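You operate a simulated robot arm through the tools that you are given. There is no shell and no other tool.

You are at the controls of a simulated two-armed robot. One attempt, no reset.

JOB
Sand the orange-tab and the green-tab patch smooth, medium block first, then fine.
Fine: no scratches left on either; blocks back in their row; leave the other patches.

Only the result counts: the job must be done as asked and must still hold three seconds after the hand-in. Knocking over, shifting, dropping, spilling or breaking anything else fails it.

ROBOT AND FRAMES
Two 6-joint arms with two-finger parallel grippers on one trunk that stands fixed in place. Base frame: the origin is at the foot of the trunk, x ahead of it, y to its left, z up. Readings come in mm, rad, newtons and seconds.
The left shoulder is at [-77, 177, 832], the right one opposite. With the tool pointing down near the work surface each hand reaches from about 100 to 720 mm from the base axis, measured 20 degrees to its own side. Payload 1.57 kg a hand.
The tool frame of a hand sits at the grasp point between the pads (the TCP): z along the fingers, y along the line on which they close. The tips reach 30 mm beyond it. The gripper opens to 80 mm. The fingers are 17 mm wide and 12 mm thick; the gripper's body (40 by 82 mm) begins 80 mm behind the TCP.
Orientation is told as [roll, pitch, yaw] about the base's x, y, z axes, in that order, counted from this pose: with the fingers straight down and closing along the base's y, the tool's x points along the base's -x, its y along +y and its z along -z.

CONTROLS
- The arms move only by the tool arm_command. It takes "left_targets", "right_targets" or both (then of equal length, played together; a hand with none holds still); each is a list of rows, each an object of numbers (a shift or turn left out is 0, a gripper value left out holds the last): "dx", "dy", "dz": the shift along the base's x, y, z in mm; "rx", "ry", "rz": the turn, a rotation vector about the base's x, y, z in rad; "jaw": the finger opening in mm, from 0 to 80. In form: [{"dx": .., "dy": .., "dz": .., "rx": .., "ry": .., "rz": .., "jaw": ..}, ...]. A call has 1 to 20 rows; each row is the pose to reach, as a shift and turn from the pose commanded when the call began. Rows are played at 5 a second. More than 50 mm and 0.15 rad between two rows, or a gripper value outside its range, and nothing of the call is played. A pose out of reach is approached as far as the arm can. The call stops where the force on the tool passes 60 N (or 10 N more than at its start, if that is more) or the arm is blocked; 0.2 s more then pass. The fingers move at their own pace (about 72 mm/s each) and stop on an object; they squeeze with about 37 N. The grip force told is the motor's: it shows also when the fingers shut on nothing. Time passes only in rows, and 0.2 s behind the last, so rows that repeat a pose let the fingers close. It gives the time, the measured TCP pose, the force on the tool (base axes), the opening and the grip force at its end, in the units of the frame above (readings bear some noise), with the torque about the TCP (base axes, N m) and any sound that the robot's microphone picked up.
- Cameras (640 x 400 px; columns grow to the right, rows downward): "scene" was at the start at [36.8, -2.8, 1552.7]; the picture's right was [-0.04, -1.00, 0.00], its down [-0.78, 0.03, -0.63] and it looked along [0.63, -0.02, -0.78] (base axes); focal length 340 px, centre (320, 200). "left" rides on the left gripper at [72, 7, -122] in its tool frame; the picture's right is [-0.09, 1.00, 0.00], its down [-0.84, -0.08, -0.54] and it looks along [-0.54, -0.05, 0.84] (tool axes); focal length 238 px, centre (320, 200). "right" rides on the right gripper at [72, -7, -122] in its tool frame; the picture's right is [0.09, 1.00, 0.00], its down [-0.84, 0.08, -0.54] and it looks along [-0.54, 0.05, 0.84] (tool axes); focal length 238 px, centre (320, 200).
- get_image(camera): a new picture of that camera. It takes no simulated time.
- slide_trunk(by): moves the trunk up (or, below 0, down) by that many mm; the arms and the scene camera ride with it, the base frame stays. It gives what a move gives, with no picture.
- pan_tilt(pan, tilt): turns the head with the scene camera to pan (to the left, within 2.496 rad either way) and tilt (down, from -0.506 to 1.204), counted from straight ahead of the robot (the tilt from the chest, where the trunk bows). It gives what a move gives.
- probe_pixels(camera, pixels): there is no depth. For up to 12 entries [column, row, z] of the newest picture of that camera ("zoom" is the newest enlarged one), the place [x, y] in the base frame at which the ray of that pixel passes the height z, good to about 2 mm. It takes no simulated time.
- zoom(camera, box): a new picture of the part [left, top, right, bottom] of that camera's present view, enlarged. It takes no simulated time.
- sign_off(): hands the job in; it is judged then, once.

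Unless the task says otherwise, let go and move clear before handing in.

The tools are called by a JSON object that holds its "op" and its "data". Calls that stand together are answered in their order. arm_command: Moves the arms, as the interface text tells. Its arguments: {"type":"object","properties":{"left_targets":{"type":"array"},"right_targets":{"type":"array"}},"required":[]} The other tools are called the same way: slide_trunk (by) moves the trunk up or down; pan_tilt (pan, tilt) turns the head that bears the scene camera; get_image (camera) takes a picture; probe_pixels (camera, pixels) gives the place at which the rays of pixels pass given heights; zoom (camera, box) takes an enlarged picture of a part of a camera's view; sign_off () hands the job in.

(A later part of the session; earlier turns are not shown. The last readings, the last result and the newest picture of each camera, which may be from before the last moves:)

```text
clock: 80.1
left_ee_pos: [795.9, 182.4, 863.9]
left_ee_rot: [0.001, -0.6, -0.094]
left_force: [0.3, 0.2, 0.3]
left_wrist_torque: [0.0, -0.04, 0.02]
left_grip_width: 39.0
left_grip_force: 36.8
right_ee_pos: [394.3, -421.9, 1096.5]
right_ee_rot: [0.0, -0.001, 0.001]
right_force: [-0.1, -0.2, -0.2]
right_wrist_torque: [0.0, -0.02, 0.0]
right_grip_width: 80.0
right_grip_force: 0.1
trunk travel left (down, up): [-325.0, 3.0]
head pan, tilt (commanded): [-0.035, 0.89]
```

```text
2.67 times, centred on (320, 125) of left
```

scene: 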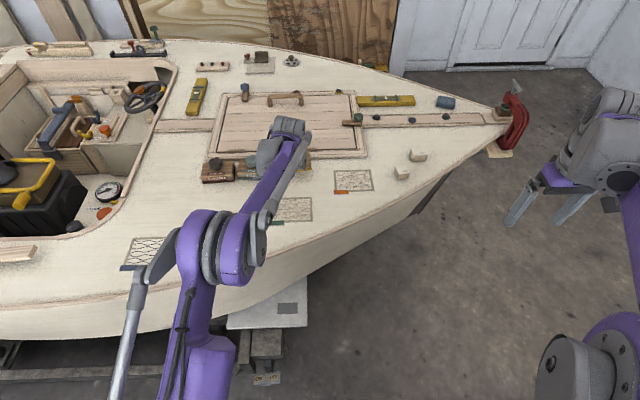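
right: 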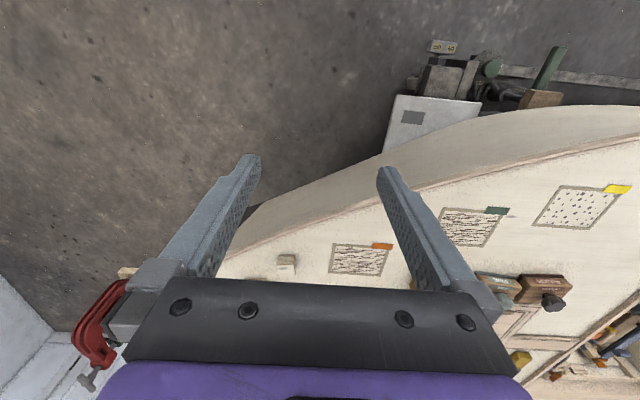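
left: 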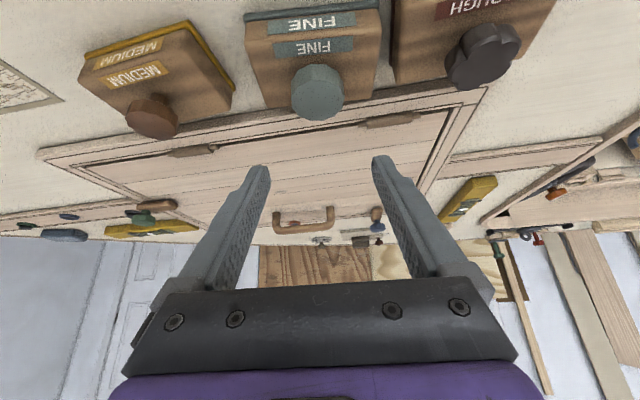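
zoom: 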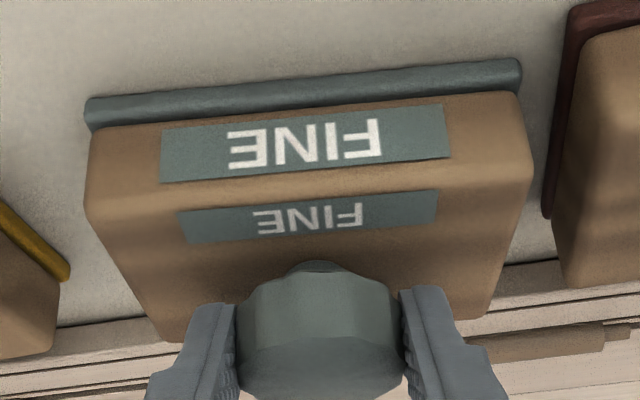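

Fine is gripped at 39 mm. I'll lift it, back straight out of the row, then carry it to the green patch while squaring its yaw to zero.

{"op": "arm_command", "data": {"left_targets": [{"dz": 5}, {"dz": 20}, {"dz": 38}, {"dx": -30, "dz": 40}, {"dx": -70, "dz": 40, "rz": 0.02}, {"dx": -110, "dy": -15, "dz": 40, "rz": 0.05}, {"dx": -130, "dy": -50, "dz": 38, "rz": 0.08}, {"dx": -145, "dy": -90, "dz": 36, "rz": 0.094}, {"dx": -151, "dy": -124, "dz": 36, "rz": 0.094}, {"dx": -151, "dy": -124, "dz": 36, "rz": 0.094}]}}

{"op": "get_image", "data": {"camera": "left"}}

{"op": "probe_pixels", "data": {"camera": "left", "pixels": [[208, 28, 800], [410, 14, 800]]}}

```text
clock: 82.3
left_ee_pos: [643.5, 58.9, 900.5]
left_ee_rot: [-0.001, -0.601, -0.001]
left_force: [0.2, -0.2, -1.1]
left_wrist_torque: [0.01, 0.06, 0.0]
left_grip_width: 38.8
left_grip_force: 37.3
right_ee_pos: [394.0, -420.8, 1097.0]
right_ee_rot: [0.001, -0.001, 0.0]
right_force: [0.6, 0.0, -0.1]
right_wrist_torque: [0.02, 0.03, -0.01]
right_grip_width: 80.2
right_grip_force: 0.1
trunk travel left (down, up): [-325.0, 3.0]
head pan, tilt (commanded): [-0.035, 0.89]
```

```text
taken
```

left: 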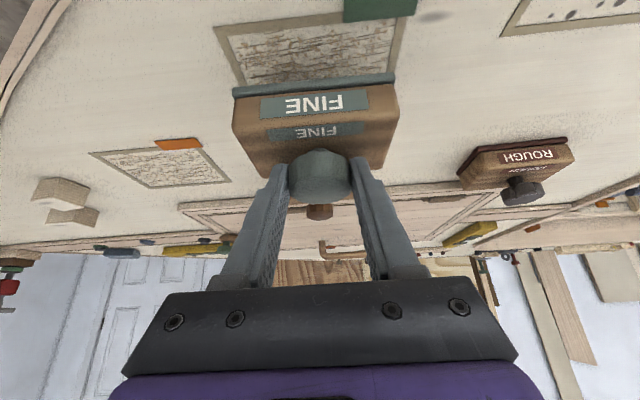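

```text
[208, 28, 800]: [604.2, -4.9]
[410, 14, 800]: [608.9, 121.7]
```

Checking the fine block's footprint against the green patch before lowering.

{"op": "probe_pixels", "data": {"camera": "left", "pixels": [[234, 96, 836], [397, 82, 836], [226, 39, 800], [394, 27, 800], [214, 28, 800], [407, 16, 800]]}}

{"op": "arm_command", "data": {"left_targets": [{"dz": -14}, {"dz": -26}, {"dz": -33}, {"dz": -36}, {"dz": -36}]}}

```text
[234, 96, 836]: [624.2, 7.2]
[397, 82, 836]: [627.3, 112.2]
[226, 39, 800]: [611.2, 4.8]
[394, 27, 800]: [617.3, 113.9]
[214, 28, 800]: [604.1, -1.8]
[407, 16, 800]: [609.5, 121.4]
```

```text
clock: 83.5
left_ee_pos: [644.6, 57.8, 865.9]
left_ee_rot: [-0.001, -0.6, -0.003]
left_force: [0.6, 0.2, -0.7]
left_wrist_torque: [0.01, 0.04, 0.01]
left_grip_width: 39.1
left_grip_force: 37.1
right_ee_pos: [393.3, -420.7, 1097.0]
right_ee_rot: [0.0, -0.001, 0.001]
right_force: [0.4, 0.4, -1.1]
right_wrist_torque: [-0.01, -0.02, -0.01]
right_grip_width: 79.9
right_grip_force: 0.0
trunk travel left (down, up): [-325.0, 3.0]
head pan, tilt (commanded): [-0.035, 0.89]
```

The fine block's front edge is at x≈626, y 7…112, so it's centred on green. Not pressing yet at z 865.9; lowering 2 mm more.

{"op": "arm_command", "data": {"left_targets": [{"dz": -1}, {"dz": -2}, {"dz": -2}]}}

```text
clock: 84.3
left_ee_pos: [643.9, 57.1, 863.7]
left_ee_rot: [0.001, -0.606, -0.002]
left_force: [6.5, 0.0, 22.0]
left_wrist_torque: [-0.05, -0.02, -0.02]
left_grip_width: 39.2
left_grip_force: 36.8
right_ee_pos: [393.2, -421.4, 1098.4]
right_ee_rot: [0.0, -0.001, 0.0]
right_force: [0.2, -0.2, 1.3]
right_wrist_torque: [-0.04, -0.02, 0.03]
right_grip_width: 80.1
right_grip_force: 0.1
trunk travel left (down, up): [-325.0, 3.0]
head pan, tilt (commanded): [-0.035, 0.89]
```

Pressing at 22 N; I'll ease up 0.4 mm and start the fine raster on green.

{"op": "arm_command", "data": {"left_targets": [{"dy": 10, "dz": 0.4}, {"dy": 20, "dz": 0.4}, {"dy": 0, "dz": 0.4}, {"dy": -20, "dz": 0.4}, {"dx": -7, "dy": 0, "dz": 0.4}, {"dx": -7, "dy": 20, "dz": 0.4}, {"dx": -7, "dy": 0, "dz": 0.4}, {"dx": -7, "dy": -20, "dz": 0.4}, {"dx": -13, "dy": 0, "dz": 0.4}, {"dx": -13, "dy": 20, "dz": 0.4}, {"dx": -13, "dy": 0, "dz": 0.4}, {"dx": -13, "dy": -20, "dz": 0.4}, {"dx": -13, "dy": 0, "dz": 0.4}, {"dx": -13, "dy": 20, "dz": 0.4}, {"dx": -7, "dy": 0, "dz": 0.4}, {"dx": -7, "dy": -20, "dz": 0.4}, {"dx": 0, "dy": 0, "dz": 0.4}, {"dx": 0, "dy": 20, "dz": 0.4}, {"dx": 0, "dy": 0, "dz": 0.4}, {"dx": 0, "dy": -20, "dz": 0.4}]}}

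{"op": "zoom", "data": {"camera": "left", "box": [190, 10, 450, 110]}}

```text
clock: 88.5
left_ee_pos: [645.6, 39.4, 863.5]
left_ee_rot: [0.0, -0.599, 0.0]
left_force: [0.1, 1.7, 5.3]
left_wrist_torque: [0.16, -0.14, 0.11]
left_grip_width: 39.0
left_grip_force: 37.3
right_ee_pos: [393.0, -421.6, 1097.7]
right_ee_rot: [0.002, 0.0, 0.001]
right_force: [-0.4, -0.7, 0.1]
right_wrist_torque: [-0.03, 0.0, 0.02]
right_grip_width: 80.0
right_grip_force: 0.1
trunk travel left (down, up): [-325.0, 3.0]
head pan, tilt (commanded): [-0.035, 0.89]
```

```text
2.46 times, centred on (320, 60) of left
```

zoom: 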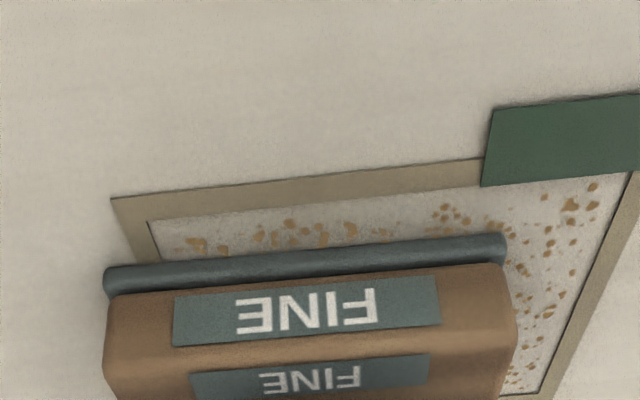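

Fine is removing the grey scratch lines; only brown dust dots are left in the strip. I'll continue on the far half with slightly more pressure.

{"op": "arm_command", "data": {"left_targets": [{"dx": 7, "dy": 20, "dz": -0.4}, {"dx": 7, "dy": 40, "dz": -0.4}, {"dx": 7, "dy": 20, "dz": -0.4}, {"dx": 7, "dy": 0, "dz": -0.4}, {"dx": 13, "dy": 20, "dz": -0.4}, {"dx": 13, "dy": 40, "dz": -0.4}, {"dx": 13, "dy": 20, "dz": -0.4}, {"dx": 13, "dy": 0, "dz": -0.4}, {"dx": 13, "dy": 20, "dz": -0.4}, {"dx": 13, "dy": 40, "dz": -0.4}, {"dx": 13, "dy": 20, "dz": -0.4}, {"dx": 13, "dy": 0, "dz": -0.4}, {"dx": 7, "dy": 20, "dz": -0.4}, {"dx": 7, "dy": 40, "dz": -0.4}, {"dx": 7, "dy": 20, "dz": -0.4}, {"dx": 7, "dy": 0, "dz": -0.4}, {"dx": 0, "dy": 20, "dz": -0.4}, {"dx": 0, "dy": 40, "dz": -0.4}, {"dx": 0, "dy": 20, "dz": -0.4}, {"dx": 0, "dy": 0, "dz": -0.4}]}}

{"op": "arm_command", "data": {"left_targets": [{"dx": -7, "dy": 20}, {"dx": -7, "dy": 40}, {"dx": -7, "dy": 20}, {"dx": -14, "dy": 0}, {"dx": -14, "dy": 20}, {"dx": -14, "dy": 40}, {"dx": -14, "dy": 20}, {"dx": -14, "dy": 0}, {"dx": -7, "dy": 20}, {"dx": -7, "dy": 40}, {"dx": 0, "dy": 20}, {"dx": 0, "dy": 0}, {"dx": 0, "dy": 20}, {"dx": 7, "dy": 40}, {"dx": 7, "dy": 20}, {"dx": 13, "dy": 0}, {"dx": 13, "dy": 20}, {"dx": 13, "dy": 40}, {"dx": 13, "dy": 20}, {"dx": 13, "dy": 0}]}}

{"op": "zoom", "data": {"camera": "left", "box": [190, 10, 450, 110]}}

```text
clock: 92.7
left_ee_pos: [643.8, 37.9, 865.9]
left_ee_rot: [0.002, -0.599, 0.0]
left_force: [0.6, 0.0, -1.1]
left_wrist_torque: [-0.01, 0.04, 0.04]
left_grip_width: 38.7
left_grip_force: 37.4
right_ee_pos: [393.2, -422.0, 1098.1]
right_ee_rot: [-0.001, 0.0, -0.001]
right_force: [-0.4, 0.1, 0.7]
right_wrist_torque: [-0.04, 0.01, 0.04]
right_grip_width: 80.0
right_grip_force: 0.1
trunk travel left (down, up): [-325.0, 3.0]
head pan, tilt (commanded): [-0.035, 0.89]
```

```text
clock: 96.9
left_ee_pos: [659.6, 38.1, 863.7]
left_ee_rot: [0.001, -0.602, -0.001]
left_force: [-0.1, 1.4, 3.9]
left_wrist_torque: [-0.06, -0.26, 0.13]
left_grip_width: 38.8
left_grip_force: 36.9
right_ee_pos: [392.9, -421.9, 1099.0]
right_ee_rot: [0.002, 0.0, -0.001]
right_force: [0.3, 0.3, -1.0]
right_wrist_torque: [-0.02, 0.01, 0.03]
right_grip_width: 80.0
right_grip_force: 0.0
trunk travel left (down, up): [-325.0, 3.0]
head pan, tilt (commanded): [-0.035, 0.89]
```

```text
2.46 times, centred on (320, 60) of left
```

zoom: 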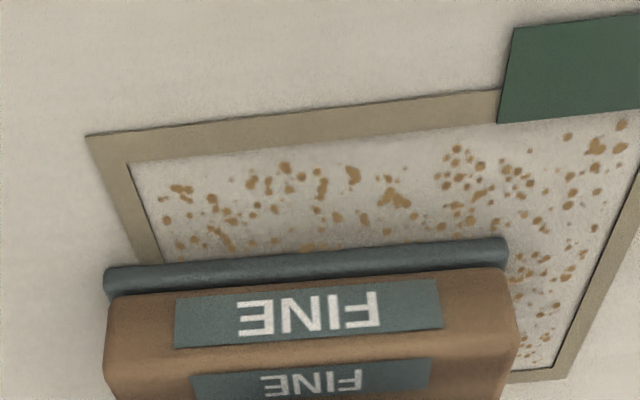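

No lines remain in the visible part, only dust specks. Contact was light on the far side, so I'll run one firmer pass there.

{"op": "arm_command", "data": {"left_targets": [{"dy": 0, "dz": -0.7}, {"dy": 20, "dz": -0.7}, {"dy": 40, "dz": -0.7}, {"dy": 20, "dz": -0.7}, {"dy": 0, "dz": -0.7}, {"dy": 20, "dz": -0.7}, {"dy": 40, "dz": -0.7}, {"dx": -6, "dy": 20, "dz": -0.7}, {"dx": -6, "dy": 0, "dz": -0.7}, {"dx": -6, "dy": 20, "dz": -0.7}, {"dx": -6, "dy": 40, "dz": -0.7}, {"dx": -13, "dy": 20, "dz": -0.7}, {"dx": -13, "dy": 0, "dz": -0.7}, {"dx": -13, "dy": 20, "dz": -0.7}, {"dx": -13, "dy": 40, "dz": -0.7}, {"dx": -20, "dy": 20, "dz": -0.7}, {"dx": -20, "dy": 0, "dz": -0.7}, {"dx": -26, "dy": 20, "dz": -0.7}, {"dx": -26, "dy": 40, "dz": -0.7}, {"dx": -26, "dy": 20, "dz": -0.7}]}}

```text
clock: 101.1
left_ee_pos: [630.1, 59.3, 862.5]
left_ee_rot: [0.001, -0.602, 0.0]
left_force: [0.5, 8.6, 21.5]
left_wrist_torque: [-0.05, -0.17, 0.07]
left_grip_width: 39.0
left_grip_force: 37.0
right_ee_pos: [392.9, -422.0, 1097.8]
right_ee_rot: [0.0, -0.001, 0.001]
right_force: [-0.1, -0.7, 0.3]
right_wrist_torque: [0.04, 0.01, 0.01]
right_grip_width: 79.9
right_grip_force: 0.1
trunk travel left (down, up): [-325.0, 3.0]
head pan, tilt (commanded): [-0.035, 0.89]
```

Good contact at about 22 N on that pass. Lifting and carrying fine to the orange patch, which also clears the scene view of green.

{"op": "arm_command", "data": {"left_targets": [{"dz": 12}, {"dz": 30}, {"dx": 5, "dy": -5, "dz": 39}, {"dx": 28, "dy": -42, "dz": 39}, {"dx": 53, "dy": -82, "dz": 39}, {"dx": 78, "dy": -122, "dz": 39}, {"dx": 103, "dy": -162, "dz": 39}, {"dx": 125, "dy": -197, "dz": 39}, {"dx": 125, "dy": -197, "dz": 39}]}}

{"op": "get_image", "data": {"camera": "left"}}

{"op": "zoom", "data": {"camera": "scene", "box": [245, 175, 335, 235]}}

```text
clock: 103.1
left_ee_pos: [757.0, -138.6, 901.0]
left_ee_rot: [0.0, -0.6, -0.002]
left_force: [-0.4, 0.3, -2.5]
left_wrist_torque: [0.0, -0.02, -0.01]
left_grip_width: 39.0
left_grip_force: 36.5
right_ee_pos: [393.4, -422.4, 1098.0]
right_ee_rot: [0.001, -0.001, 0.0]
right_force: [-0.4, -0.9, -0.8]
right_wrist_torque: [-0.03, -0.01, 0.0]
right_grip_width: 79.8
right_grip_force: 0.0
trunk travel left (down, up): [-325.0, 3.0]
head pan, tilt (commanded): [-0.035, 0.89]
```

```text
taken
```

left: 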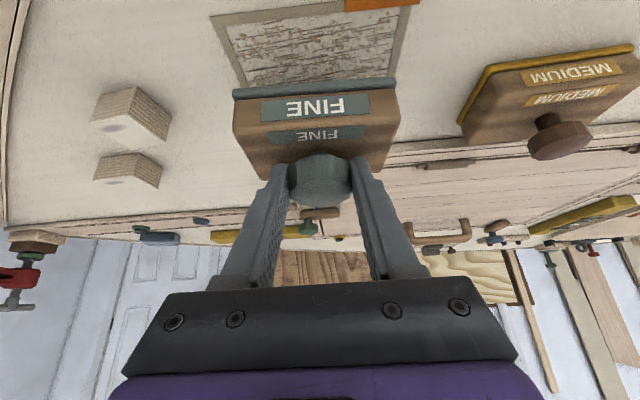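

```text
6.67 times, centred on (290, 205) of scene
```

zoom: 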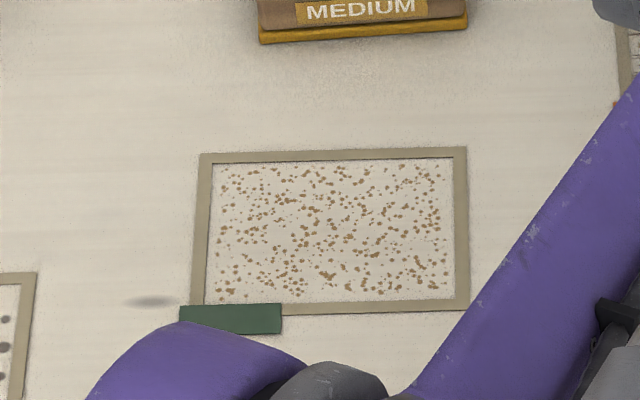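

Green shows no scratch lines at all, just sanding dust. Now I'll check alignment over orange and lower.

{"op": "probe_pixels", "data": {"camera": "left", "pixels": [[234, 98, 836], [397, 82, 836], [223, 27, 800], [393, 13, 800], [210, 16, 800], [407, 3, 800]]}}

{"op": "arm_command", "data": {"left_targets": [{"dz": -14}, {"dz": -26}, {"dz": -33}, {"dz": -36}, {"dz": -36}]}}

```text
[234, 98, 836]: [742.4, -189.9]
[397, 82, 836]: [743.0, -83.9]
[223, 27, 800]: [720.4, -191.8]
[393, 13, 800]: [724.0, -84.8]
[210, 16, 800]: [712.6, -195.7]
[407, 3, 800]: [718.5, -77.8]
```

```text
clock: 104.3
left_ee_pos: [758.1, -139.4, 863.8]
left_ee_rot: [0.002, -0.601, -0.001]
left_force: [1.1, 0.7, -1.9]
left_wrist_torque: [0.02, 0.01, -0.01]
left_grip_width: 39.0
left_grip_force: 36.7
right_ee_pos: [393.2, -421.5, 1097.8]
right_ee_rot: [0.001, -0.001, 0.001]
right_force: [-0.4, 0.0, 0.7]
right_wrist_torque: [0.02, 0.0, -0.03]
right_grip_width: 79.8
right_grip_force: 0.0
trunk travel left (down, up): [-325.0, 3.0]
head pan, tilt (commanded): [-0.035, 0.89]
```

Not touching yet. I'll shift −5 in x to centre it and lower 2 mm.

{"op": "arm_command", "data": {"left_targets": [{"dx": -3, "dz": -0.5}, {"dx": -5, "dz": -1.2}, {"dx": -5, "dz": -2}, {"dx": -5, "dz": -2}]}}

```text
clock: 105.3
left_ee_pos: [753.6, -139.8, 862.7]
left_ee_rot: [0.0, -0.601, -0.004]
left_force: [0.1, -0.6, -1.3]
left_wrist_torque: [0.01, 0.0, 0.0]
left_grip_width: 38.9
left_grip_force: 37.2
right_ee_pos: [394.2, -422.2, 1097.0]
right_ee_rot: [-0.001, 0.001, -0.001]
right_force: [-0.4, 0.7, 0.0]
right_wrist_torque: [0.0, 0.0, -0.01]
right_grip_width: 79.9
right_grip_force: 0.0
trunk travel left (down, up): [-325.0, 3.0]
head pan, tilt (commanded): [-0.035, 0.89]
```

{"op": "arm_command", "data": {"left_targets": [{"dz": -0.8}, {"dz": -1.6}, {"dz": -1.6}]}}

```text
clock: 106.1
left_ee_pos: [753.6, -138.5, 862.0]
left_ee_rot: [0.0, -0.604, -0.004]
left_force: [2.5, -1.9, 9.5]
left_wrist_torque: [0.05, 0.03, 0.02]
left_grip_width: 39.0
left_grip_force: 37.1
right_ee_pos: [393.2, -421.6, 1096.5]
right_ee_rot: [0.001, -0.001, 0.0]
right_force: [0.1, 0.8, 0.2]
right_wrist_torque: [0.02, 0.02, 0.01]
right_grip_width: 80.0
right_grip_force: 0.2
trunk travel left (down, up): [-325.0, 3.0]
head pan, tilt (commanded): [-0.035, 0.89]
```

In contact at about 11 N. Running the fine raster on orange with slightly more pressure.

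{"op": "arm_command", "data": {"left_targets": [{"dy": 10, "dz": -0.4}, {"dy": 20, "dz": -0.4}, {"dy": 0, "dz": -0.4}, {"dy": -20, "dz": -0.4}, {"dx": -7, "dy": 0, "dz": -0.4}, {"dx": -7, "dy": 20, "dz": -0.4}, {"dx": -7, "dy": 0, "dz": -0.4}, {"dx": -7, "dy": -20, "dz": -0.4}, {"dx": -13, "dy": 0, "dz": -0.4}, {"dx": -13, "dy": 20, "dz": -0.4}, {"dx": -13, "dy": 0, "dz": -0.4}, {"dx": -13, "dy": -20, "dz": -0.4}, {"dx": -13, "dy": 0, "dz": -0.4}, {"dx": -13, "dy": 20, "dz": -0.4}, {"dx": -7, "dy": 0, "dz": -0.4}, {"dx": -7, "dy": -20, "dz": -0.4}, {"dx": 0, "dy": 0, "dz": -0.4}, {"dx": 0, "dy": 20, "dz": -0.4}, {"dx": 0, "dy": 0, "dz": -0.4}, {"dx": 0, "dy": -20, "dz": -0.4}]}}

{"op": "zoom", "data": {"camera": "left", "box": [190, 10, 450, 110]}}

```text
clock: 110.3
left_ee_pos: [752.9, -157.9, 862.4]
left_ee_rot: [0.0, -0.602, 0.001]
left_force: [-0.1, 1.4, 10.3]
left_wrist_torque: [-0.27, -0.26, 0.08]
left_grip_width: 38.9
left_grip_force: 36.8
right_ee_pos: [392.1, -421.7, 1098.2]
right_ee_rot: [0.0, -0.002, 0.0]
right_force: [-0.1, -0.5, -0.4]
right_wrist_torque: [-0.01, 0.05, 0.0]
right_grip_width: 80.1
right_grip_force: 0.1
trunk travel left (down, up): [-325.0, 3.0]
head pan, tilt (commanded): [-0.035, 0.89]
```

```text
2.46 times, centred on (320, 60) of left
```

zoom: 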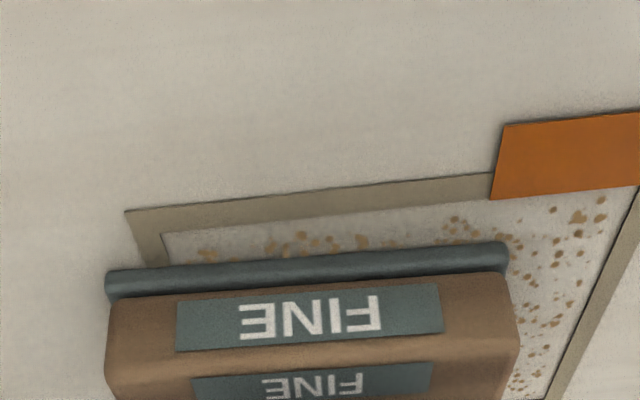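

The lines are gone in the near half. Continuing on the far half, then a return pass.

{"op": "arm_command", "data": {"left_targets": [{"dx": 7, "dy": 20}, {"dx": 7, "dy": 40}, {"dx": 7, "dy": 20}, {"dx": 7, "dy": 0}, {"dx": 14, "dy": 20}, {"dx": 14, "dy": 40}, {"dx": 14, "dy": 20}, {"dx": 14, "dy": 0}, {"dx": 14, "dy": 20}, {"dx": 14, "dy": 40}, {"dx": 14, "dy": 20}, {"dx": 14, "dy": 0}, {"dx": 7, "dy": 20}, {"dx": 7, "dy": 40}, {"dx": 7, "dy": 20}, {"dx": 7, "dy": 0}, {"dx": 0, "dy": 20}, {"dx": 0, "dy": 40}, {"dx": 0, "dy": 20}, {"dx": 0, "dy": 0}]}}

{"op": "arm_command", "data": {"left_targets": [{"dx": -7, "dy": 20, "dz": -0.3}, {"dx": -7, "dy": 40, "dz": -0.3}, {"dx": -7, "dy": 20, "dz": -0.3}, {"dx": -13, "dy": 0, "dz": -0.3}, {"dx": -13, "dy": 20, "dz": -0.3}, {"dx": -13, "dy": 40, "dz": -0.3}, {"dx": -13, "dy": 20, "dz": -0.3}, {"dx": -13, "dy": 0, "dz": -0.3}, {"dx": -7, "dy": 20, "dz": -0.3}, {"dx": -7, "dy": 40, "dz": -0.3}, {"dx": 0, "dy": 20, "dz": -0.3}, {"dx": 0, "dy": 0, "dz": -0.3}, {"dx": 0, "dy": 20, "dz": -0.3}, {"dx": 7, "dy": 40, "dz": -0.3}, {"dx": 7, "dy": 20, "dz": -0.3}, {"dx": 14, "dy": 0, "dz": -0.3}, {"dx": 14, "dy": 20, "dz": -0.3}, {"dx": 14, "dy": 40, "dz": -0.3}, {"dx": 14, "dy": 20, "dz": -0.3}, {"dx": 14, "dy": 0, "dz": -0.3}]}}

{"op": "zoom", "data": {"camera": "left", "box": [190, 10, 450, 110]}}

```text
clock: 114.5
left_ee_pos: [753.5, -158.5, 862.2]
left_ee_rot: [0.002, -0.603, -0.001]
left_force: [2.6, 4.6, 16.8]
left_wrist_torque: [0.07, -0.57, 0.36]
left_grip_width: 38.8
left_grip_force: 36.8
right_ee_pos: [392.8, -420.9, 1098.3]
right_ee_rot: [0.0, -0.001, -0.001]
right_force: [-0.4, -1.3, 0.0]
right_wrist_torque: [0.03, 0.01, -0.01]
right_grip_width: 80.0
right_grip_force: 0.0
trunk travel left (down, up): [-325.0, 3.0]
head pan, tilt (commanded): [-0.035, 0.89]
```

```text
clock: 118.7
left_ee_pos: [764.5, -155.9, 862.4]
left_ee_rot: [0.0, -0.603, -0.001]
left_force: [1.2, 3.0, 10.3]
left_wrist_torque: [-0.09, -0.2, 0.17]
left_grip_width: 38.9
left_grip_force: 36.7
right_ee_pos: [392.6, -422.3, 1096.9]
right_ee_rot: [0.0, -0.002, 0.001]
right_force: [0.6, -0.3, 0.4]
right_wrist_torque: [0.0, -0.03, 0.01]
right_grip_width: 80.0
right_grip_force: 0.1
trunk travel left (down, up): [-325.0, 3.0]
head pan, tilt (commanded): [-0.035, 0.89]
```

```text
2.46 times, centred on (320, 60) of left
```

zoom: 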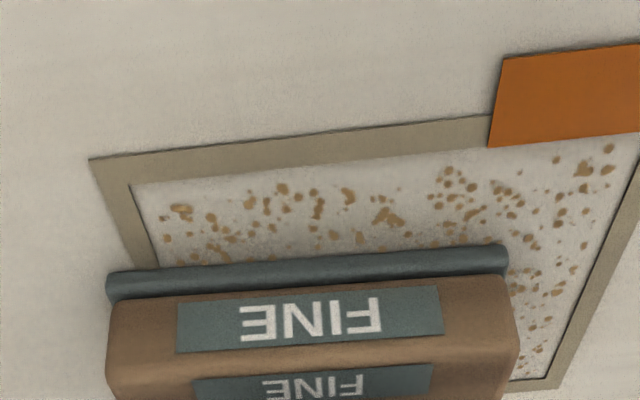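

Orange now shows only dust specks in the visible part. I'll lift and carry fine around in front of medium to the approach position for its home slot.

{"op": "arm_command", "data": {"left_targets": [{"dz": 12}, {"dz": 30}, {"dx": -10, "dz": 45}, {"dx": -40, "dy": 20, "dz": 45}, {"dx": -70, "dy": 55, "dz": 45}, {"dx": -75, "dy": 100, "dz": 45}, {"dx": -75, "dy": 148, "dz": 45}, {"dx": -75, "dy": 196, "dz": 45}, {"dx": -75, "dy": 244, "dz": 45}, {"dx": -75, "dy": 290, "dz": 45, "rz": -0.04}, {"dx": -75, "dy": 330, "dz": 45, "rz": -0.08}, {"dx": -75, "dy": 338, "dz": 45, "rz": -0.094}, {"dx": -75, "dy": 338, "dz": 45, "rz": -0.094}]}}

{"op": "get_image", "data": {"camera": "scene"}}

{"op": "zoom", "data": {"camera": "scene", "box": [310, 140, 400, 200]}}

{"op": "zoom", "data": {"camera": "scene", "box": [245, 175, 335, 235]}}

{"op": "get_image", "data": {"camera": "left"}}

```text
clock: 121.5
left_ee_pos: [691.6, 176.7, 906.7]
left_ee_rot: [0.001, -0.6, -0.093]
left_force: [0.0, -0.1, -2.0]
left_wrist_torque: [-0.03, -0.02, -0.02]
left_grip_width: 38.8
left_grip_force: 36.6
right_ee_pos: [393.9, -421.6, 1095.5]
right_ee_rot: [0.0, 0.001, 0.0]
right_force: [0.0, -0.4, 0.7]
right_wrist_torque: [-0.01, 0.03, -0.02]
right_grip_width: 80.0
right_grip_force: 0.1
trunk travel left (down, up): [-325.0, 3.0]
head pan, tilt (commanded): [-0.035, 0.89]
```

```text
taken
```

scene: 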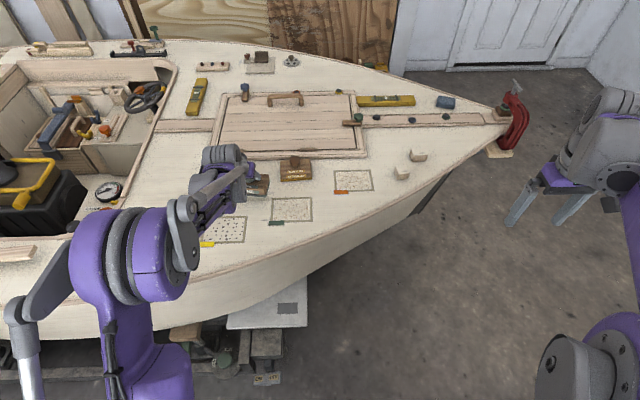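

```text
6.67 times, centred on (355, 170) of scene
```

zoom: 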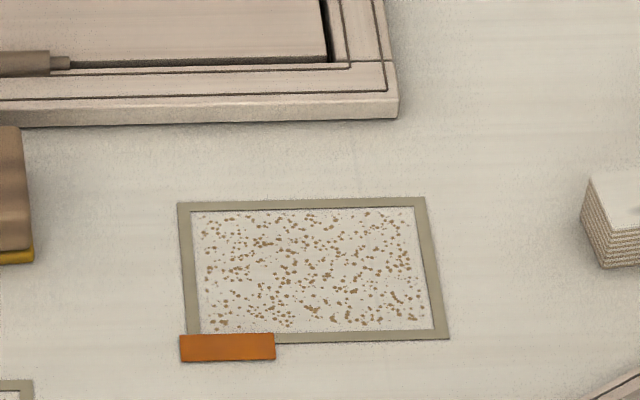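

```text
6.67 times, centred on (290, 205) of scene
```

zoom: 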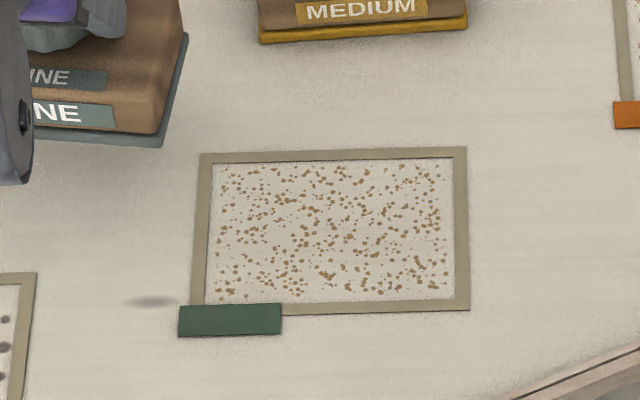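

```text
taken
```

left: 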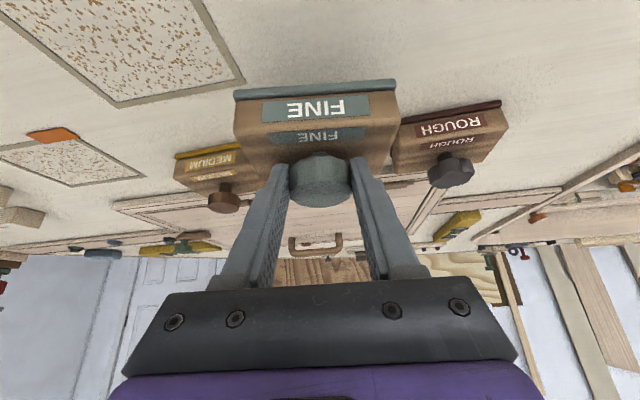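

Both patches look free of lines. I'll zoom in tighter to check for faint leftovers at the edges.

{"op": "zoom", "data": {"camera": "scene", "box": [333, 167, 376, 194]}}

{"op": "zoom", "data": {"camera": "scene", "box": [268, 194, 316, 224]}}

{"op": "zoom", "data": {"camera": "left", "box": [50, 0, 242, 120]}}

```text
14.81 times, centred on (354, 180) of scene
```

zoom: 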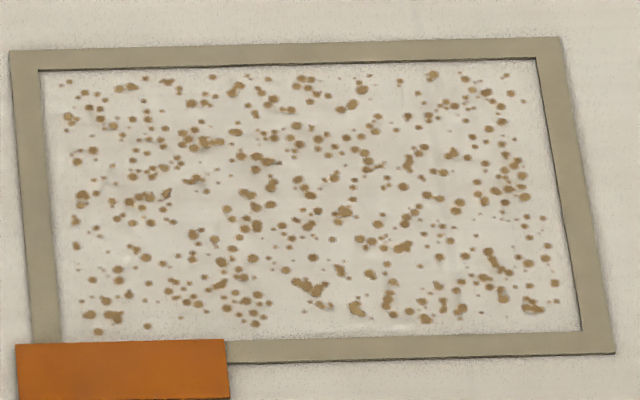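

```text
13.33 times, centred on (292, 209) of scene
```

zoom: 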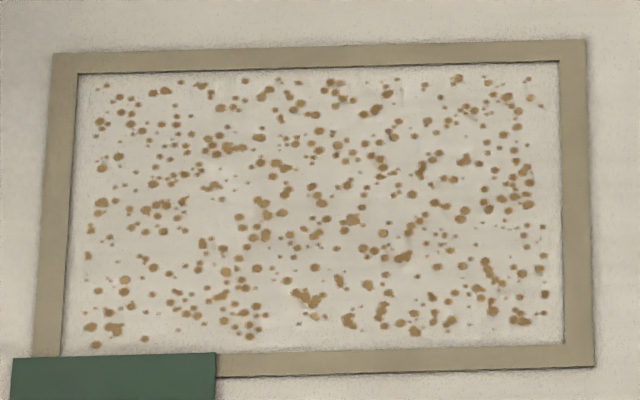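

```text
3.33 times, centred on (146, 60) of left
```

zoom: 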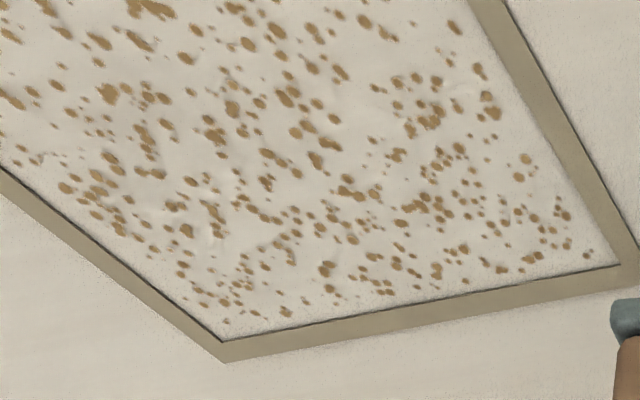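

Green is clean. Orange has a few slightly darker dashes, for example near (195,180) and (270,160) in the zoom, possibly faint remnants. I'll go back and give orange another fine pass.

{"op": "arm_command", "data": {"left_targets": [{"dy": -40, "rz": 0.04}, {"dy": -85, "rz": 0.08}, {"dy": -130, "rz": 0.094}, {"dy": -178, "rz": 0.094}, {"dy": -226, "rz": 0.094}, {"dy": -272, "rz": 0.094}, {"dx": 20, "dy": -300, "rz": 0.094}, {"dx": 45, "dy": -318, "rz": 0.094}, {"dx": 61, "dy": -318, "rz": 0.094}, {"dx": 61, "dy": -318, "dz": -20, "rz": 0.094}, {"dx": 61, "dy": -318, "dz": -35, "rz": 0.094}, {"dx": 61, "dy": -318, "dz": -42, "rz": 0.094}, {"dx": 61, "dy": -318, "dz": -45, "rz": 0.094}, {"dx": 61, "dy": -318, "dz": -45, "rz": 0.094}]}}

```text
clock: 124.5
left_ee_pos: [752.2, -138.2, 862.6]
left_ee_rot: [0.0, -0.603, -0.002]
left_force: [-1.2, -1.2, 10.1]
left_wrist_torque: [-0.14, 0.09, 0.01]
left_grip_width: 38.8
left_grip_force: 36.6
right_ee_pos: [393.3, -422.0, 1097.5]
right_ee_rot: [0.001, -0.001, 0.0]
right_force: [0.5, 0.5, 0.5]
right_wrist_torque: [0.01, 0.0, 0.0]
right_grip_width: 79.9
right_grip_force: 0.1
trunk travel left (down, up): [-325.0, 3.0]
head pan, tilt (commanded): [-0.035, 0.89]
```

In contact at about 12 N. Running another full fine raster over orange, slightly firmer.

{"op": "arm_command", "data": {"left_targets": [{"dy": 20, "dz": -0.4}, {"dy": 0, "dz": -0.4}, {"dy": -20, "dz": -0.4}, {"dy": 0, "dz": -0.4}, {"dx": -7, "dy": 20, "dz": -0.4}, {"dx": -7, "dy": 0, "dz": -0.4}, {"dx": -7, "dy": -20, "dz": -0.4}, {"dx": -7, "dy": 0, "dz": -0.4}, {"dx": -13, "dy": 20, "dz": -0.4}, {"dx": -13, "dy": 0, "dz": -0.4}, {"dx": -13, "dy": -20, "dz": -0.4}, {"dx": -13, "dy": 0, "dz": -0.4}, {"dx": -13, "dy": 20, "dz": -0.4}, {"dx": -13, "dy": 0, "dz": -0.4}, {"dx": -7, "dy": -20, "dz": -0.4}, {"dx": -7, "dy": 0, "dz": -0.4}, {"dx": 0, "dy": 20, "dz": -0.4}, {"dx": 0, "dy": 0, "dz": -0.4}, {"dx": 0, "dy": -20, "dz": -0.4}, {"dx": 0, "dy": 0, "dz": -0.4}]}}

{"op": "arm_command", "data": {"left_targets": [{"dx": 7, "dy": 20}, {"dx": 7, "dy": 0}, {"dx": 7, "dy": -20}, {"dx": 7, "dy": 0}, {"dx": 14, "dy": 20}, {"dx": 14, "dy": 0}, {"dx": 14, "dy": -20}, {"dx": 14, "dy": 0}, {"dx": 14, "dy": 20}, {"dx": 14, "dy": 0}, {"dx": 14, "dy": -20}, {"dx": 14, "dy": 0}, {"dx": 7, "dy": 20}, {"dx": 7, "dy": 0}, {"dx": 7, "dy": -20}, {"dx": 7, "dy": 0}, {"dx": 0, "dy": 20}, {"dx": 0, "dy": 0}, {"dx": 0, "dy": -20}, {"dx": 0, "dy": 0}]}}

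```text
clock: 128.7
left_ee_pos: [752.3, -140.5, 863.2]
left_ee_rot: [-0.001, -0.602, -0.001]
left_force: [0.0, -5.2, 11.9]
left_wrist_torque: [0.03, -0.1, -0.03]
left_grip_width: 39.0
left_grip_force: 37.1
right_ee_pos: [393.0, -420.5, 1098.3]
right_ee_rot: [-0.001, -0.001, 0.001]
right_force: [0.3, -0.3, 0.2]
right_wrist_torque: [-0.01, -0.01, -0.02]
right_grip_width: 80.0
right_grip_force: 0.1
trunk travel left (down, up): [-325.0, 3.0]
head pan, tilt (commanded): [-0.035, 0.89]
```

```text
clock: 132.9
left_ee_pos: [749.9, -142.1, 861.2]
left_ee_rot: [-0.002, -0.603, -0.004]
left_force: [-0.2, -10.1, 25.3]
left_wrist_torque: [0.32, 0.17, 0.06]
left_grip_width: 38.8
left_grip_force: 37.4
right_ee_pos: [391.3, -420.6, 1098.1]
right_ee_rot: [0.002, -0.002, 0.002]
right_force: [0.5, -0.3, -0.2]
right_wrist_torque: [-0.01, -0.01, -0.01]
right_grip_width: 79.9
right_grip_force: 0.0
trunk travel left (down, up): [-325.0, 3.0]
head pan, tilt (commanded): [-0.035, 0.89]
```

Contact held throughout. I'll lift and carry fine back to the approach point in front of its slot, then inspect again.

{"op": "arm_command", "data": {"left_targets": [{"dz": 12}, {"dz": 30}, {"dx": -8, "dz": 46}, {"dx": -35, "dy": 15, "dz": 46}, {"dx": -58, "dy": 45, "dz": 46}, {"dx": -61, "dy": 90, "dz": 46}, {"dx": -61, "dy": 138, "dz": 46}, {"dx": -61, "dy": 186, "dz": 46}, {"dx": -61, "dy": 234, "dz": 46}, {"dx": -61, "dy": 280, "dz": 46, "rz": -0.04}, {"dx": -61, "dy": 315, "dz": 46, "rz": -0.08}, {"dx": -61, "dy": 322, "dz": 46, "rz": -0.094}, {"dx": -61, "dy": 322, "dz": 46, "rz": -0.094}]}}

{"op": "zoom", "data": {"camera": "scene", "box": [333, 167, 376, 194]}}

{"op": "zoom", "data": {"camera": "scene", "box": [310, 140, 400, 200]}}

{"op": "get_image", "data": {"camera": "left"}}

```text
clock: 135.7
left_ee_pos: [693.7, 186.4, 906.7]
left_ee_rot: [0.002, -0.598, -0.095]
left_force: [0.6, -0.4, -1.4]
left_wrist_torque: [-0.01, 0.02, -0.04]
left_grip_width: 38.8
left_grip_force: 37.3
right_ee_pos: [394.5, -421.9, 1097.1]
right_ee_rot: [0.0, 0.001, -0.002]
right_force: [-1.0, 0.2, 0.0]
right_wrist_torque: [0.0, 0.05, 0.0]
right_grip_width: 80.0
right_grip_force: 0.1
trunk travel left (down, up): [-325.0, 3.0]
head pan, tilt (commanded): [-0.035, 0.89]
```

```text
14.81 times, centred on (354, 180) of scene
```

zoom: 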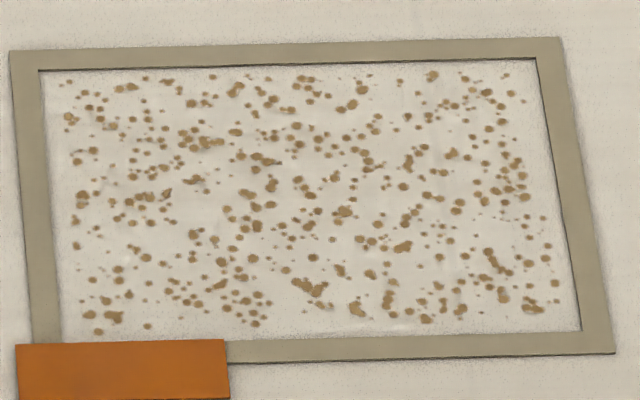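

```text
6.67 times, centred on (355, 170) of scene
```

zoom: 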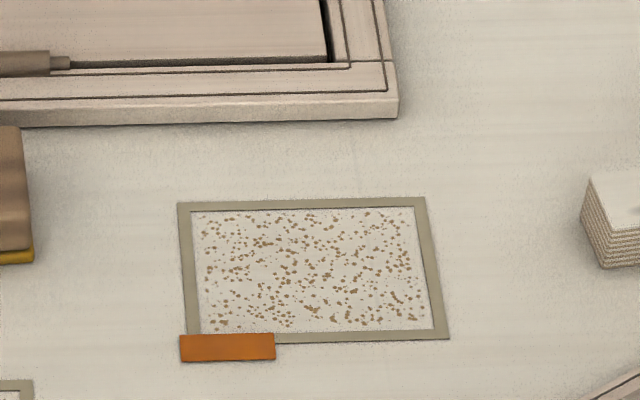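

```text
taken
```

left: 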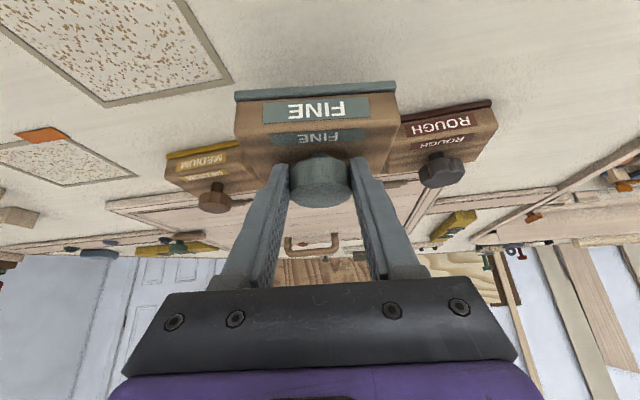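

Orange is unchanged from the previous look, so it's fully smoothed. Now I'll move fine forward over its slot.

{"op": "arm_command", "data": {"left_targets": [{"dx": 35, "dy": -2}, {"dx": 70, "dy": -3.5}, {"dx": 102, "dy": -3.5}, {"dx": 102, "dy": -3.5}, {"dx": 102, "dy": -3.5, "dz": -15}, {"dx": 102, "dy": -3.5, "dz": -30}, {"dx": 102, "dy": -3.5, "dz": -30}]}}

{"op": "get_image", "data": {"camera": "left"}}

{"op": "zoom", "data": {"camera": "scene", "box": [195, 145, 325, 195]}}

```text
clock: 137.3
left_ee_pos: [791.8, 180.1, 876.5]
left_ee_rot: [-0.001, -0.601, -0.094]
left_force: [0.3, -0.6, -2.3]
left_wrist_torque: [0.03, -0.01, 0.03]
left_grip_width: 38.9
left_grip_force: 37.3
right_ee_pos: [393.4, -422.7, 1097.1]
right_ee_rot: [0.0, 0.001, 0.001]
right_force: [0.1, 0.6, -0.3]
right_wrist_torque: [0.03, -0.01, 0.01]
right_grip_width: 80.0
right_grip_force: 0.2
trunk travel left (down, up): [-325.0, 3.0]
head pan, tilt (commanded): [-0.035, 0.89]
```

```text
taken
```

left: 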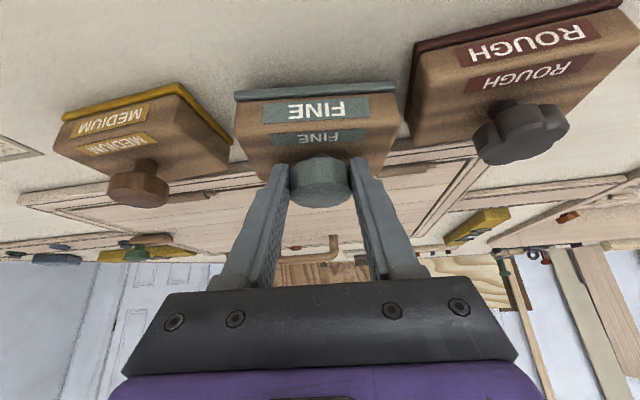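

```text
4.92 times, centred on (260, 170) of scene
```

zoom: 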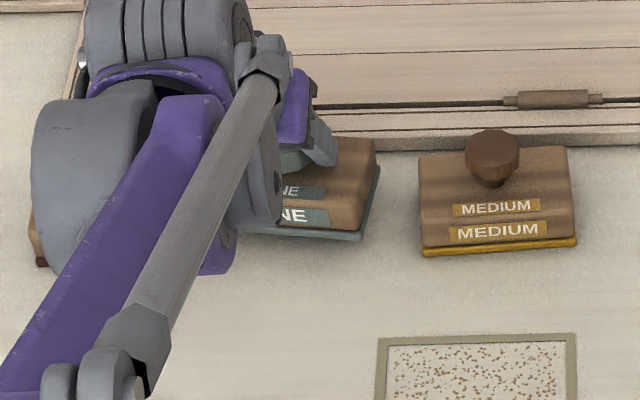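

Almost there. I'll nudge +3 in x and +1.5 in y and lower toward contact.

{"op": "arm_command", "data": {"left_targets": [{"dx": 3, "dy": 1.5, "dz": -5}, {"dx": 3, "dy": 1.5, "dz": -9}, {"dx": 3, "dy": 1.5, "dz": -12}, {"dx": 3, "dy": 1.5, "dz": -12}]}}

```text
clock: 138.3
left_ee_pos: [797.2, 180.7, 864.6]
left_ee_rot: [0.0, -0.601, -0.093]
left_force: [0.3, -0.6, -1.4]
left_wrist_torque: [0.02, 0.02, 0.01]
left_grip_width: 38.8
left_grip_force: 36.7
right_ee_pos: [393.7, -422.5, 1096.5]
right_ee_rot: [0.001, 0.0, -0.002]
right_force: [-0.1, 0.1, -1.3]
right_wrist_torque: [0.05, 0.03, 0.0]
right_grip_width: 80.1
right_grip_force: 0.1
trunk travel left (down, up): [-325.0, 3.0]
head pan, tilt (commanded): [-0.035, 0.89]
```

{"op": "arm_command", "data": {"left_targets": [{"dx": -1, "dy": 1, "dz": -1}, {"dx": -1, "dy": 1, "dz": -2}, {"dx": -1, "dy": 1, "dz": -2}]}}

```text
clock: 139.1
left_ee_pos: [795.4, 181.7, 863.4]
left_ee_rot: [0.001, -0.598, -0.094]
left_force: [-0.1, -0.3, -1.2]
left_wrist_torque: [-0.03, -0.03, 0.04]
left_grip_width: 38.8
left_grip_force: 36.8
right_ee_pos: [394.0, -421.4, 1096.7]
right_ee_rot: [0.001, 0.0, 0.0]
right_force: [-0.1, 0.3, -0.6]
right_wrist_torque: [0.0, 0.03, -0.02]
right_grip_width: 80.0
right_grip_force: 0.1
trunk travel left (down, up): [-325.0, 3.0]
head pan, tilt (commanded): [-0.035, 0.89]
```

Still just off the deck (−1.2 N). Lowering 1 mm more.

{"op": "arm_command", "data": {"left_targets": [{"dz": -0.6}, {"dz": -1.2}, {"dz": -1.2}]}}

```text
clock: 139.9
left_ee_pos: [795.7, 182.6, 862.9]
left_ee_rot: [0.0, -0.603, -0.094]
left_force: [3.2, -0.5, 5.1]
left_wrist_torque: [-0.35, -0.24, 0.13]
left_grip_width: 38.9
left_grip_force: 37.1
right_ee_pos: [394.3, -421.6, 1098.0]
right_ee_rot: [0.0, 0.0, 0.0]
right_force: [-0.4, 0.2, -0.5]
right_wrist_torque: [-0.02, 0.01, -0.02]
right_grip_width: 79.8
right_grip_force: 0.1
trunk travel left (down, up): [-325.0, 3.0]
head pan, tilt (commanded): [-0.035, 0.89]
```

It has touched down at 5 N. I'll ease up 0.4 mm and open the fingers in small steps.

{"op": "arm_command", "data": {"left_targets": [{"dz": 0.4}, {"dz": 0.4, "jaw": 39}, {"dz": 0.4, "jaw": 40}, {"dz": 0.4, "jaw": 41}, {"dz": 0.4, "jaw": 42}, {"dz": 0.4, "jaw": 44}, {"dz": 0.4, "jaw": 47}, {"dz": 0.4, "jaw": 52}, {"dz": 0.4, "jaw": 58}, {"dz": 0.4, "jaw": 64}, {"dz": 0.4, "jaw": 64}]}}

{"op": "zoom", "data": {"camera": "left", "box": [200, 50, 440, 200]}}

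```text
clock: 142.3
left_ee_pos: [796.0, 181.2, 861.9]
left_ee_rot: [0.0, -0.601, -0.093]
left_force: [-0.6, 1.2, 2.3]
left_wrist_torque: [-0.01, 0.01, 0.03]
left_grip_width: 63.0
left_grip_force: 0.0
right_ee_pos: [393.9, -421.7, 1096.9]
right_ee_rot: [-0.001, 0.0, -0.001]
right_force: [0.1, 0.3, -0.4]
right_wrist_torque: [-0.06, -0.04, 0.01]
right_grip_width: 80.0
right_grip_force: 0.0
trunk travel left (down, up): [-325.0, 3.0]
head pan, tilt (commanded): [-0.035, 0.89]
```

```text
2.67 times, centred on (320, 125) of left
```

zoom: 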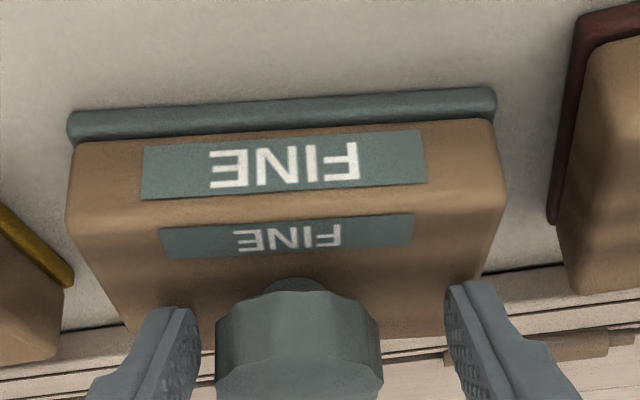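

The block moved about 5 mm toward −y as one fingertip brushed its top. I'll rise straight up and measure where it stands.

{"op": "arm_command", "data": {"left_targets": [{"dz": 5}, {"dz": 20}, {"dz": 50}, {"dz": 80}, {"dz": 80}]}}

{"op": "get_image", "data": {"camera": "left"}}

{"op": "zoom", "data": {"camera": "scene", "box": [195, 135, 325, 195]}}

```text
clock: 143.5
left_ee_pos: [795.9, 183.6, 941.9]
left_ee_rot: [0.001, -0.601, -0.093]
left_force: [-0.5, 0.9, 1.3]
left_wrist_torque: [-0.01, -0.03, 0.0]
left_grip_width: 64.1
left_grip_force: 0.1
right_ee_pos: [394.1, -422.0, 1097.1]
right_ee_rot: [-0.002, 0.0, 0.001]
right_force: [1.0, 0.9, -0.7]
right_wrist_torque: [-0.01, -0.03, 0.01]
right_grip_width: 80.2
right_grip_force: 0.1
trunk travel left (down, up): [-325.0, 3.0]
head pan, tilt (commanded): [-0.035, 0.89]
```

```text
taken
```

left: 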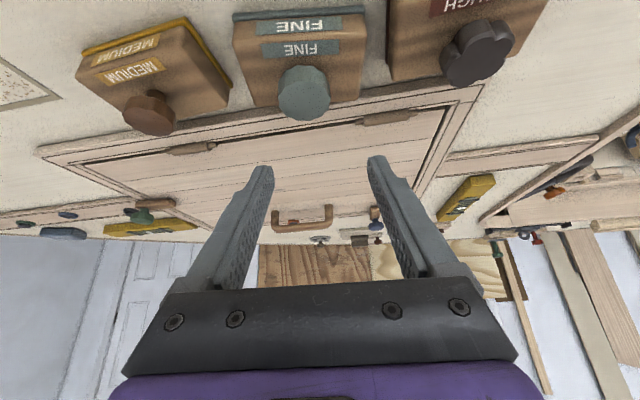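

```text
4.92 times, centred on (260, 165) of scene
```

zoom: 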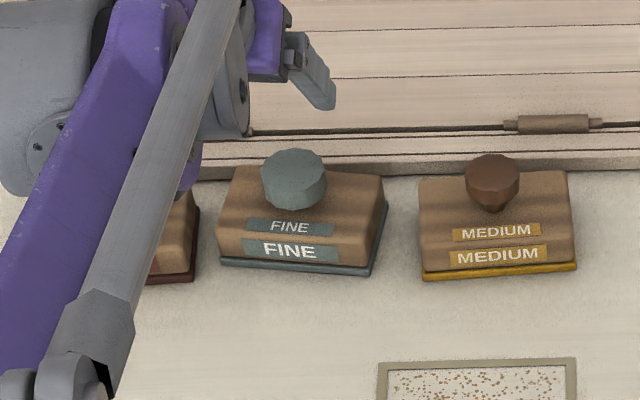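

{"op": "probe_pixels", "data": {"camera": "zoom", "pixels": [[220, 266, 800], [370, 276, 800], [293, 168, 862], [423, 280, 800], [576, 270, 800], [195, 280, 800]]}}

{"op": "probe_pixels", "data": {"camera": "left", "pixels": [[304, 98, 860], [278, 98, 860], [329, 98, 860]]}}

```text
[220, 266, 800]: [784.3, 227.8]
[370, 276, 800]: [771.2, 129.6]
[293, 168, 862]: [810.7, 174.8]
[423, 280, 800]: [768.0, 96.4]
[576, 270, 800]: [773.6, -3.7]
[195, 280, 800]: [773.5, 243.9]
```

```text
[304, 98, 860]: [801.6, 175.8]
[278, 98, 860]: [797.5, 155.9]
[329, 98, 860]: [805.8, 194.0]
```

Fine stands about 8 mm off its original spot (centre y ≈ 179 against 187). As with medium, I'll re-grip higher on the knob, shift it back and release with clearance.

{"op": "arm_command", "data": {"left_targets": [{"dy": -7.5, "dz": -20, "jaw": 70}, {"dy": -7.5, "dz": -45, "jaw": 70}, {"dy": -7.5, "dz": -62, "jaw": 70}, {"dy": -7.5, "dz": -71, "jaw": 70}, {"dy": -7.5, "dz": -75, "jaw": 70}, {"dy": -7.5, "dz": -75, "jaw": 70}]}}

{"op": "zoom", "data": {"camera": "left", "box": [200, 50, 440, 200]}}

```text
clock: 144.9
left_ee_pos: [796.2, 175.6, 866.8]
left_ee_rot: [0.0, -0.6, -0.094]
left_force: [-0.4, 0.2, 0.6]
left_wrist_torque: [0.01, 0.02, -0.02]
left_grip_width: 70.2
left_grip_force: 0.0
right_ee_pos: [393.6, -421.6, 1097.4]
right_ee_rot: [0.0, -0.001, -0.001]
right_force: [0.4, 0.5, -0.3]
right_wrist_torque: [0.01, 0.0, -0.02]
right_grip_width: 80.0
right_grip_force: 0.1
trunk travel left (down, up): [-325.0, 3.0]
head pan, tilt (commanded): [-0.035, 0.89]
```

```text
2.67 times, centred on (320, 125) of left
```

zoom: 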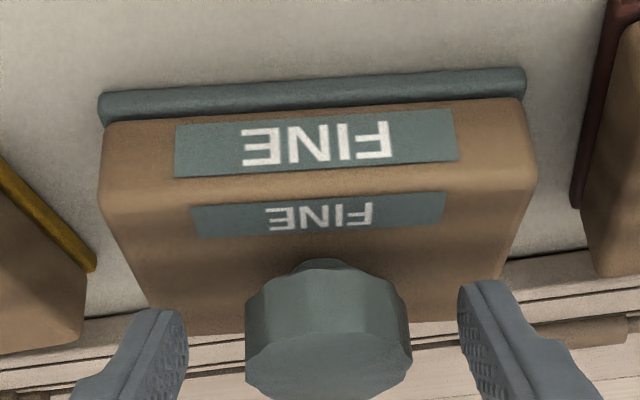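

The knob is centred. I'll close, lift 8 mm, shift +8 in y, yaw +0.035 and lower back.

{"op": "arm_command", "data": {"left_targets": [{"jaw": 55}, {"jaw": 40}, {"jaw": 25}, {"jaw": 25}, {"dz": 4}, {"dz": 8}, {"dy": 4, "dz": 8, "rz": 0.02}, {"dy": 8, "dz": 8, "rz": 0.035}, {"dy": 8, "dz": 8, "rz": 0.035}, {"dy": 8, "dz": 4, "rz": 0.035}, {"dy": 8, "dz": 1, "rz": 0.035}, {"dy": 8, "dz": 0, "rz": 0.035}, {"dy": 8, "dz": 0, "rz": 0.035}]}}

{"op": "zoom", "data": {"camera": "left", "box": [200, 50, 440, 200]}}

```text
clock: 147.7
left_ee_pos: [794.9, 183.4, 867.1]
left_ee_rot: [0.0, -0.602, -0.057]
left_force: [1.0, 0.3, 1.5]
left_wrist_torque: [-0.03, 0.02, 0.02]
left_grip_width: 39.2
left_grip_force: 36.8
right_ee_pos: [393.9, -422.0, 1096.6]
right_ee_rot: [0.001, 0.001, -0.001]
right_force: [0.3, -0.2, 0.6]
right_wrist_torque: [0.02, 0.01, 0.01]
right_grip_width: 80.1
right_grip_force: 0.1
trunk travel left (down, up): [-325.0, 3.0]
head pan, tilt (commanded): [-0.035, 0.89]
```

```text
2.67 times, centred on (320, 125) of left
```

zoom: 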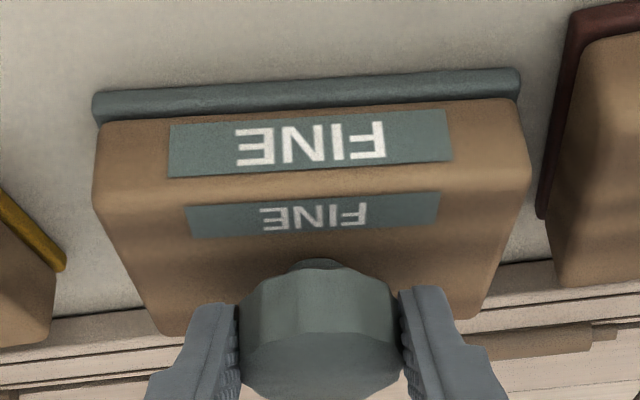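

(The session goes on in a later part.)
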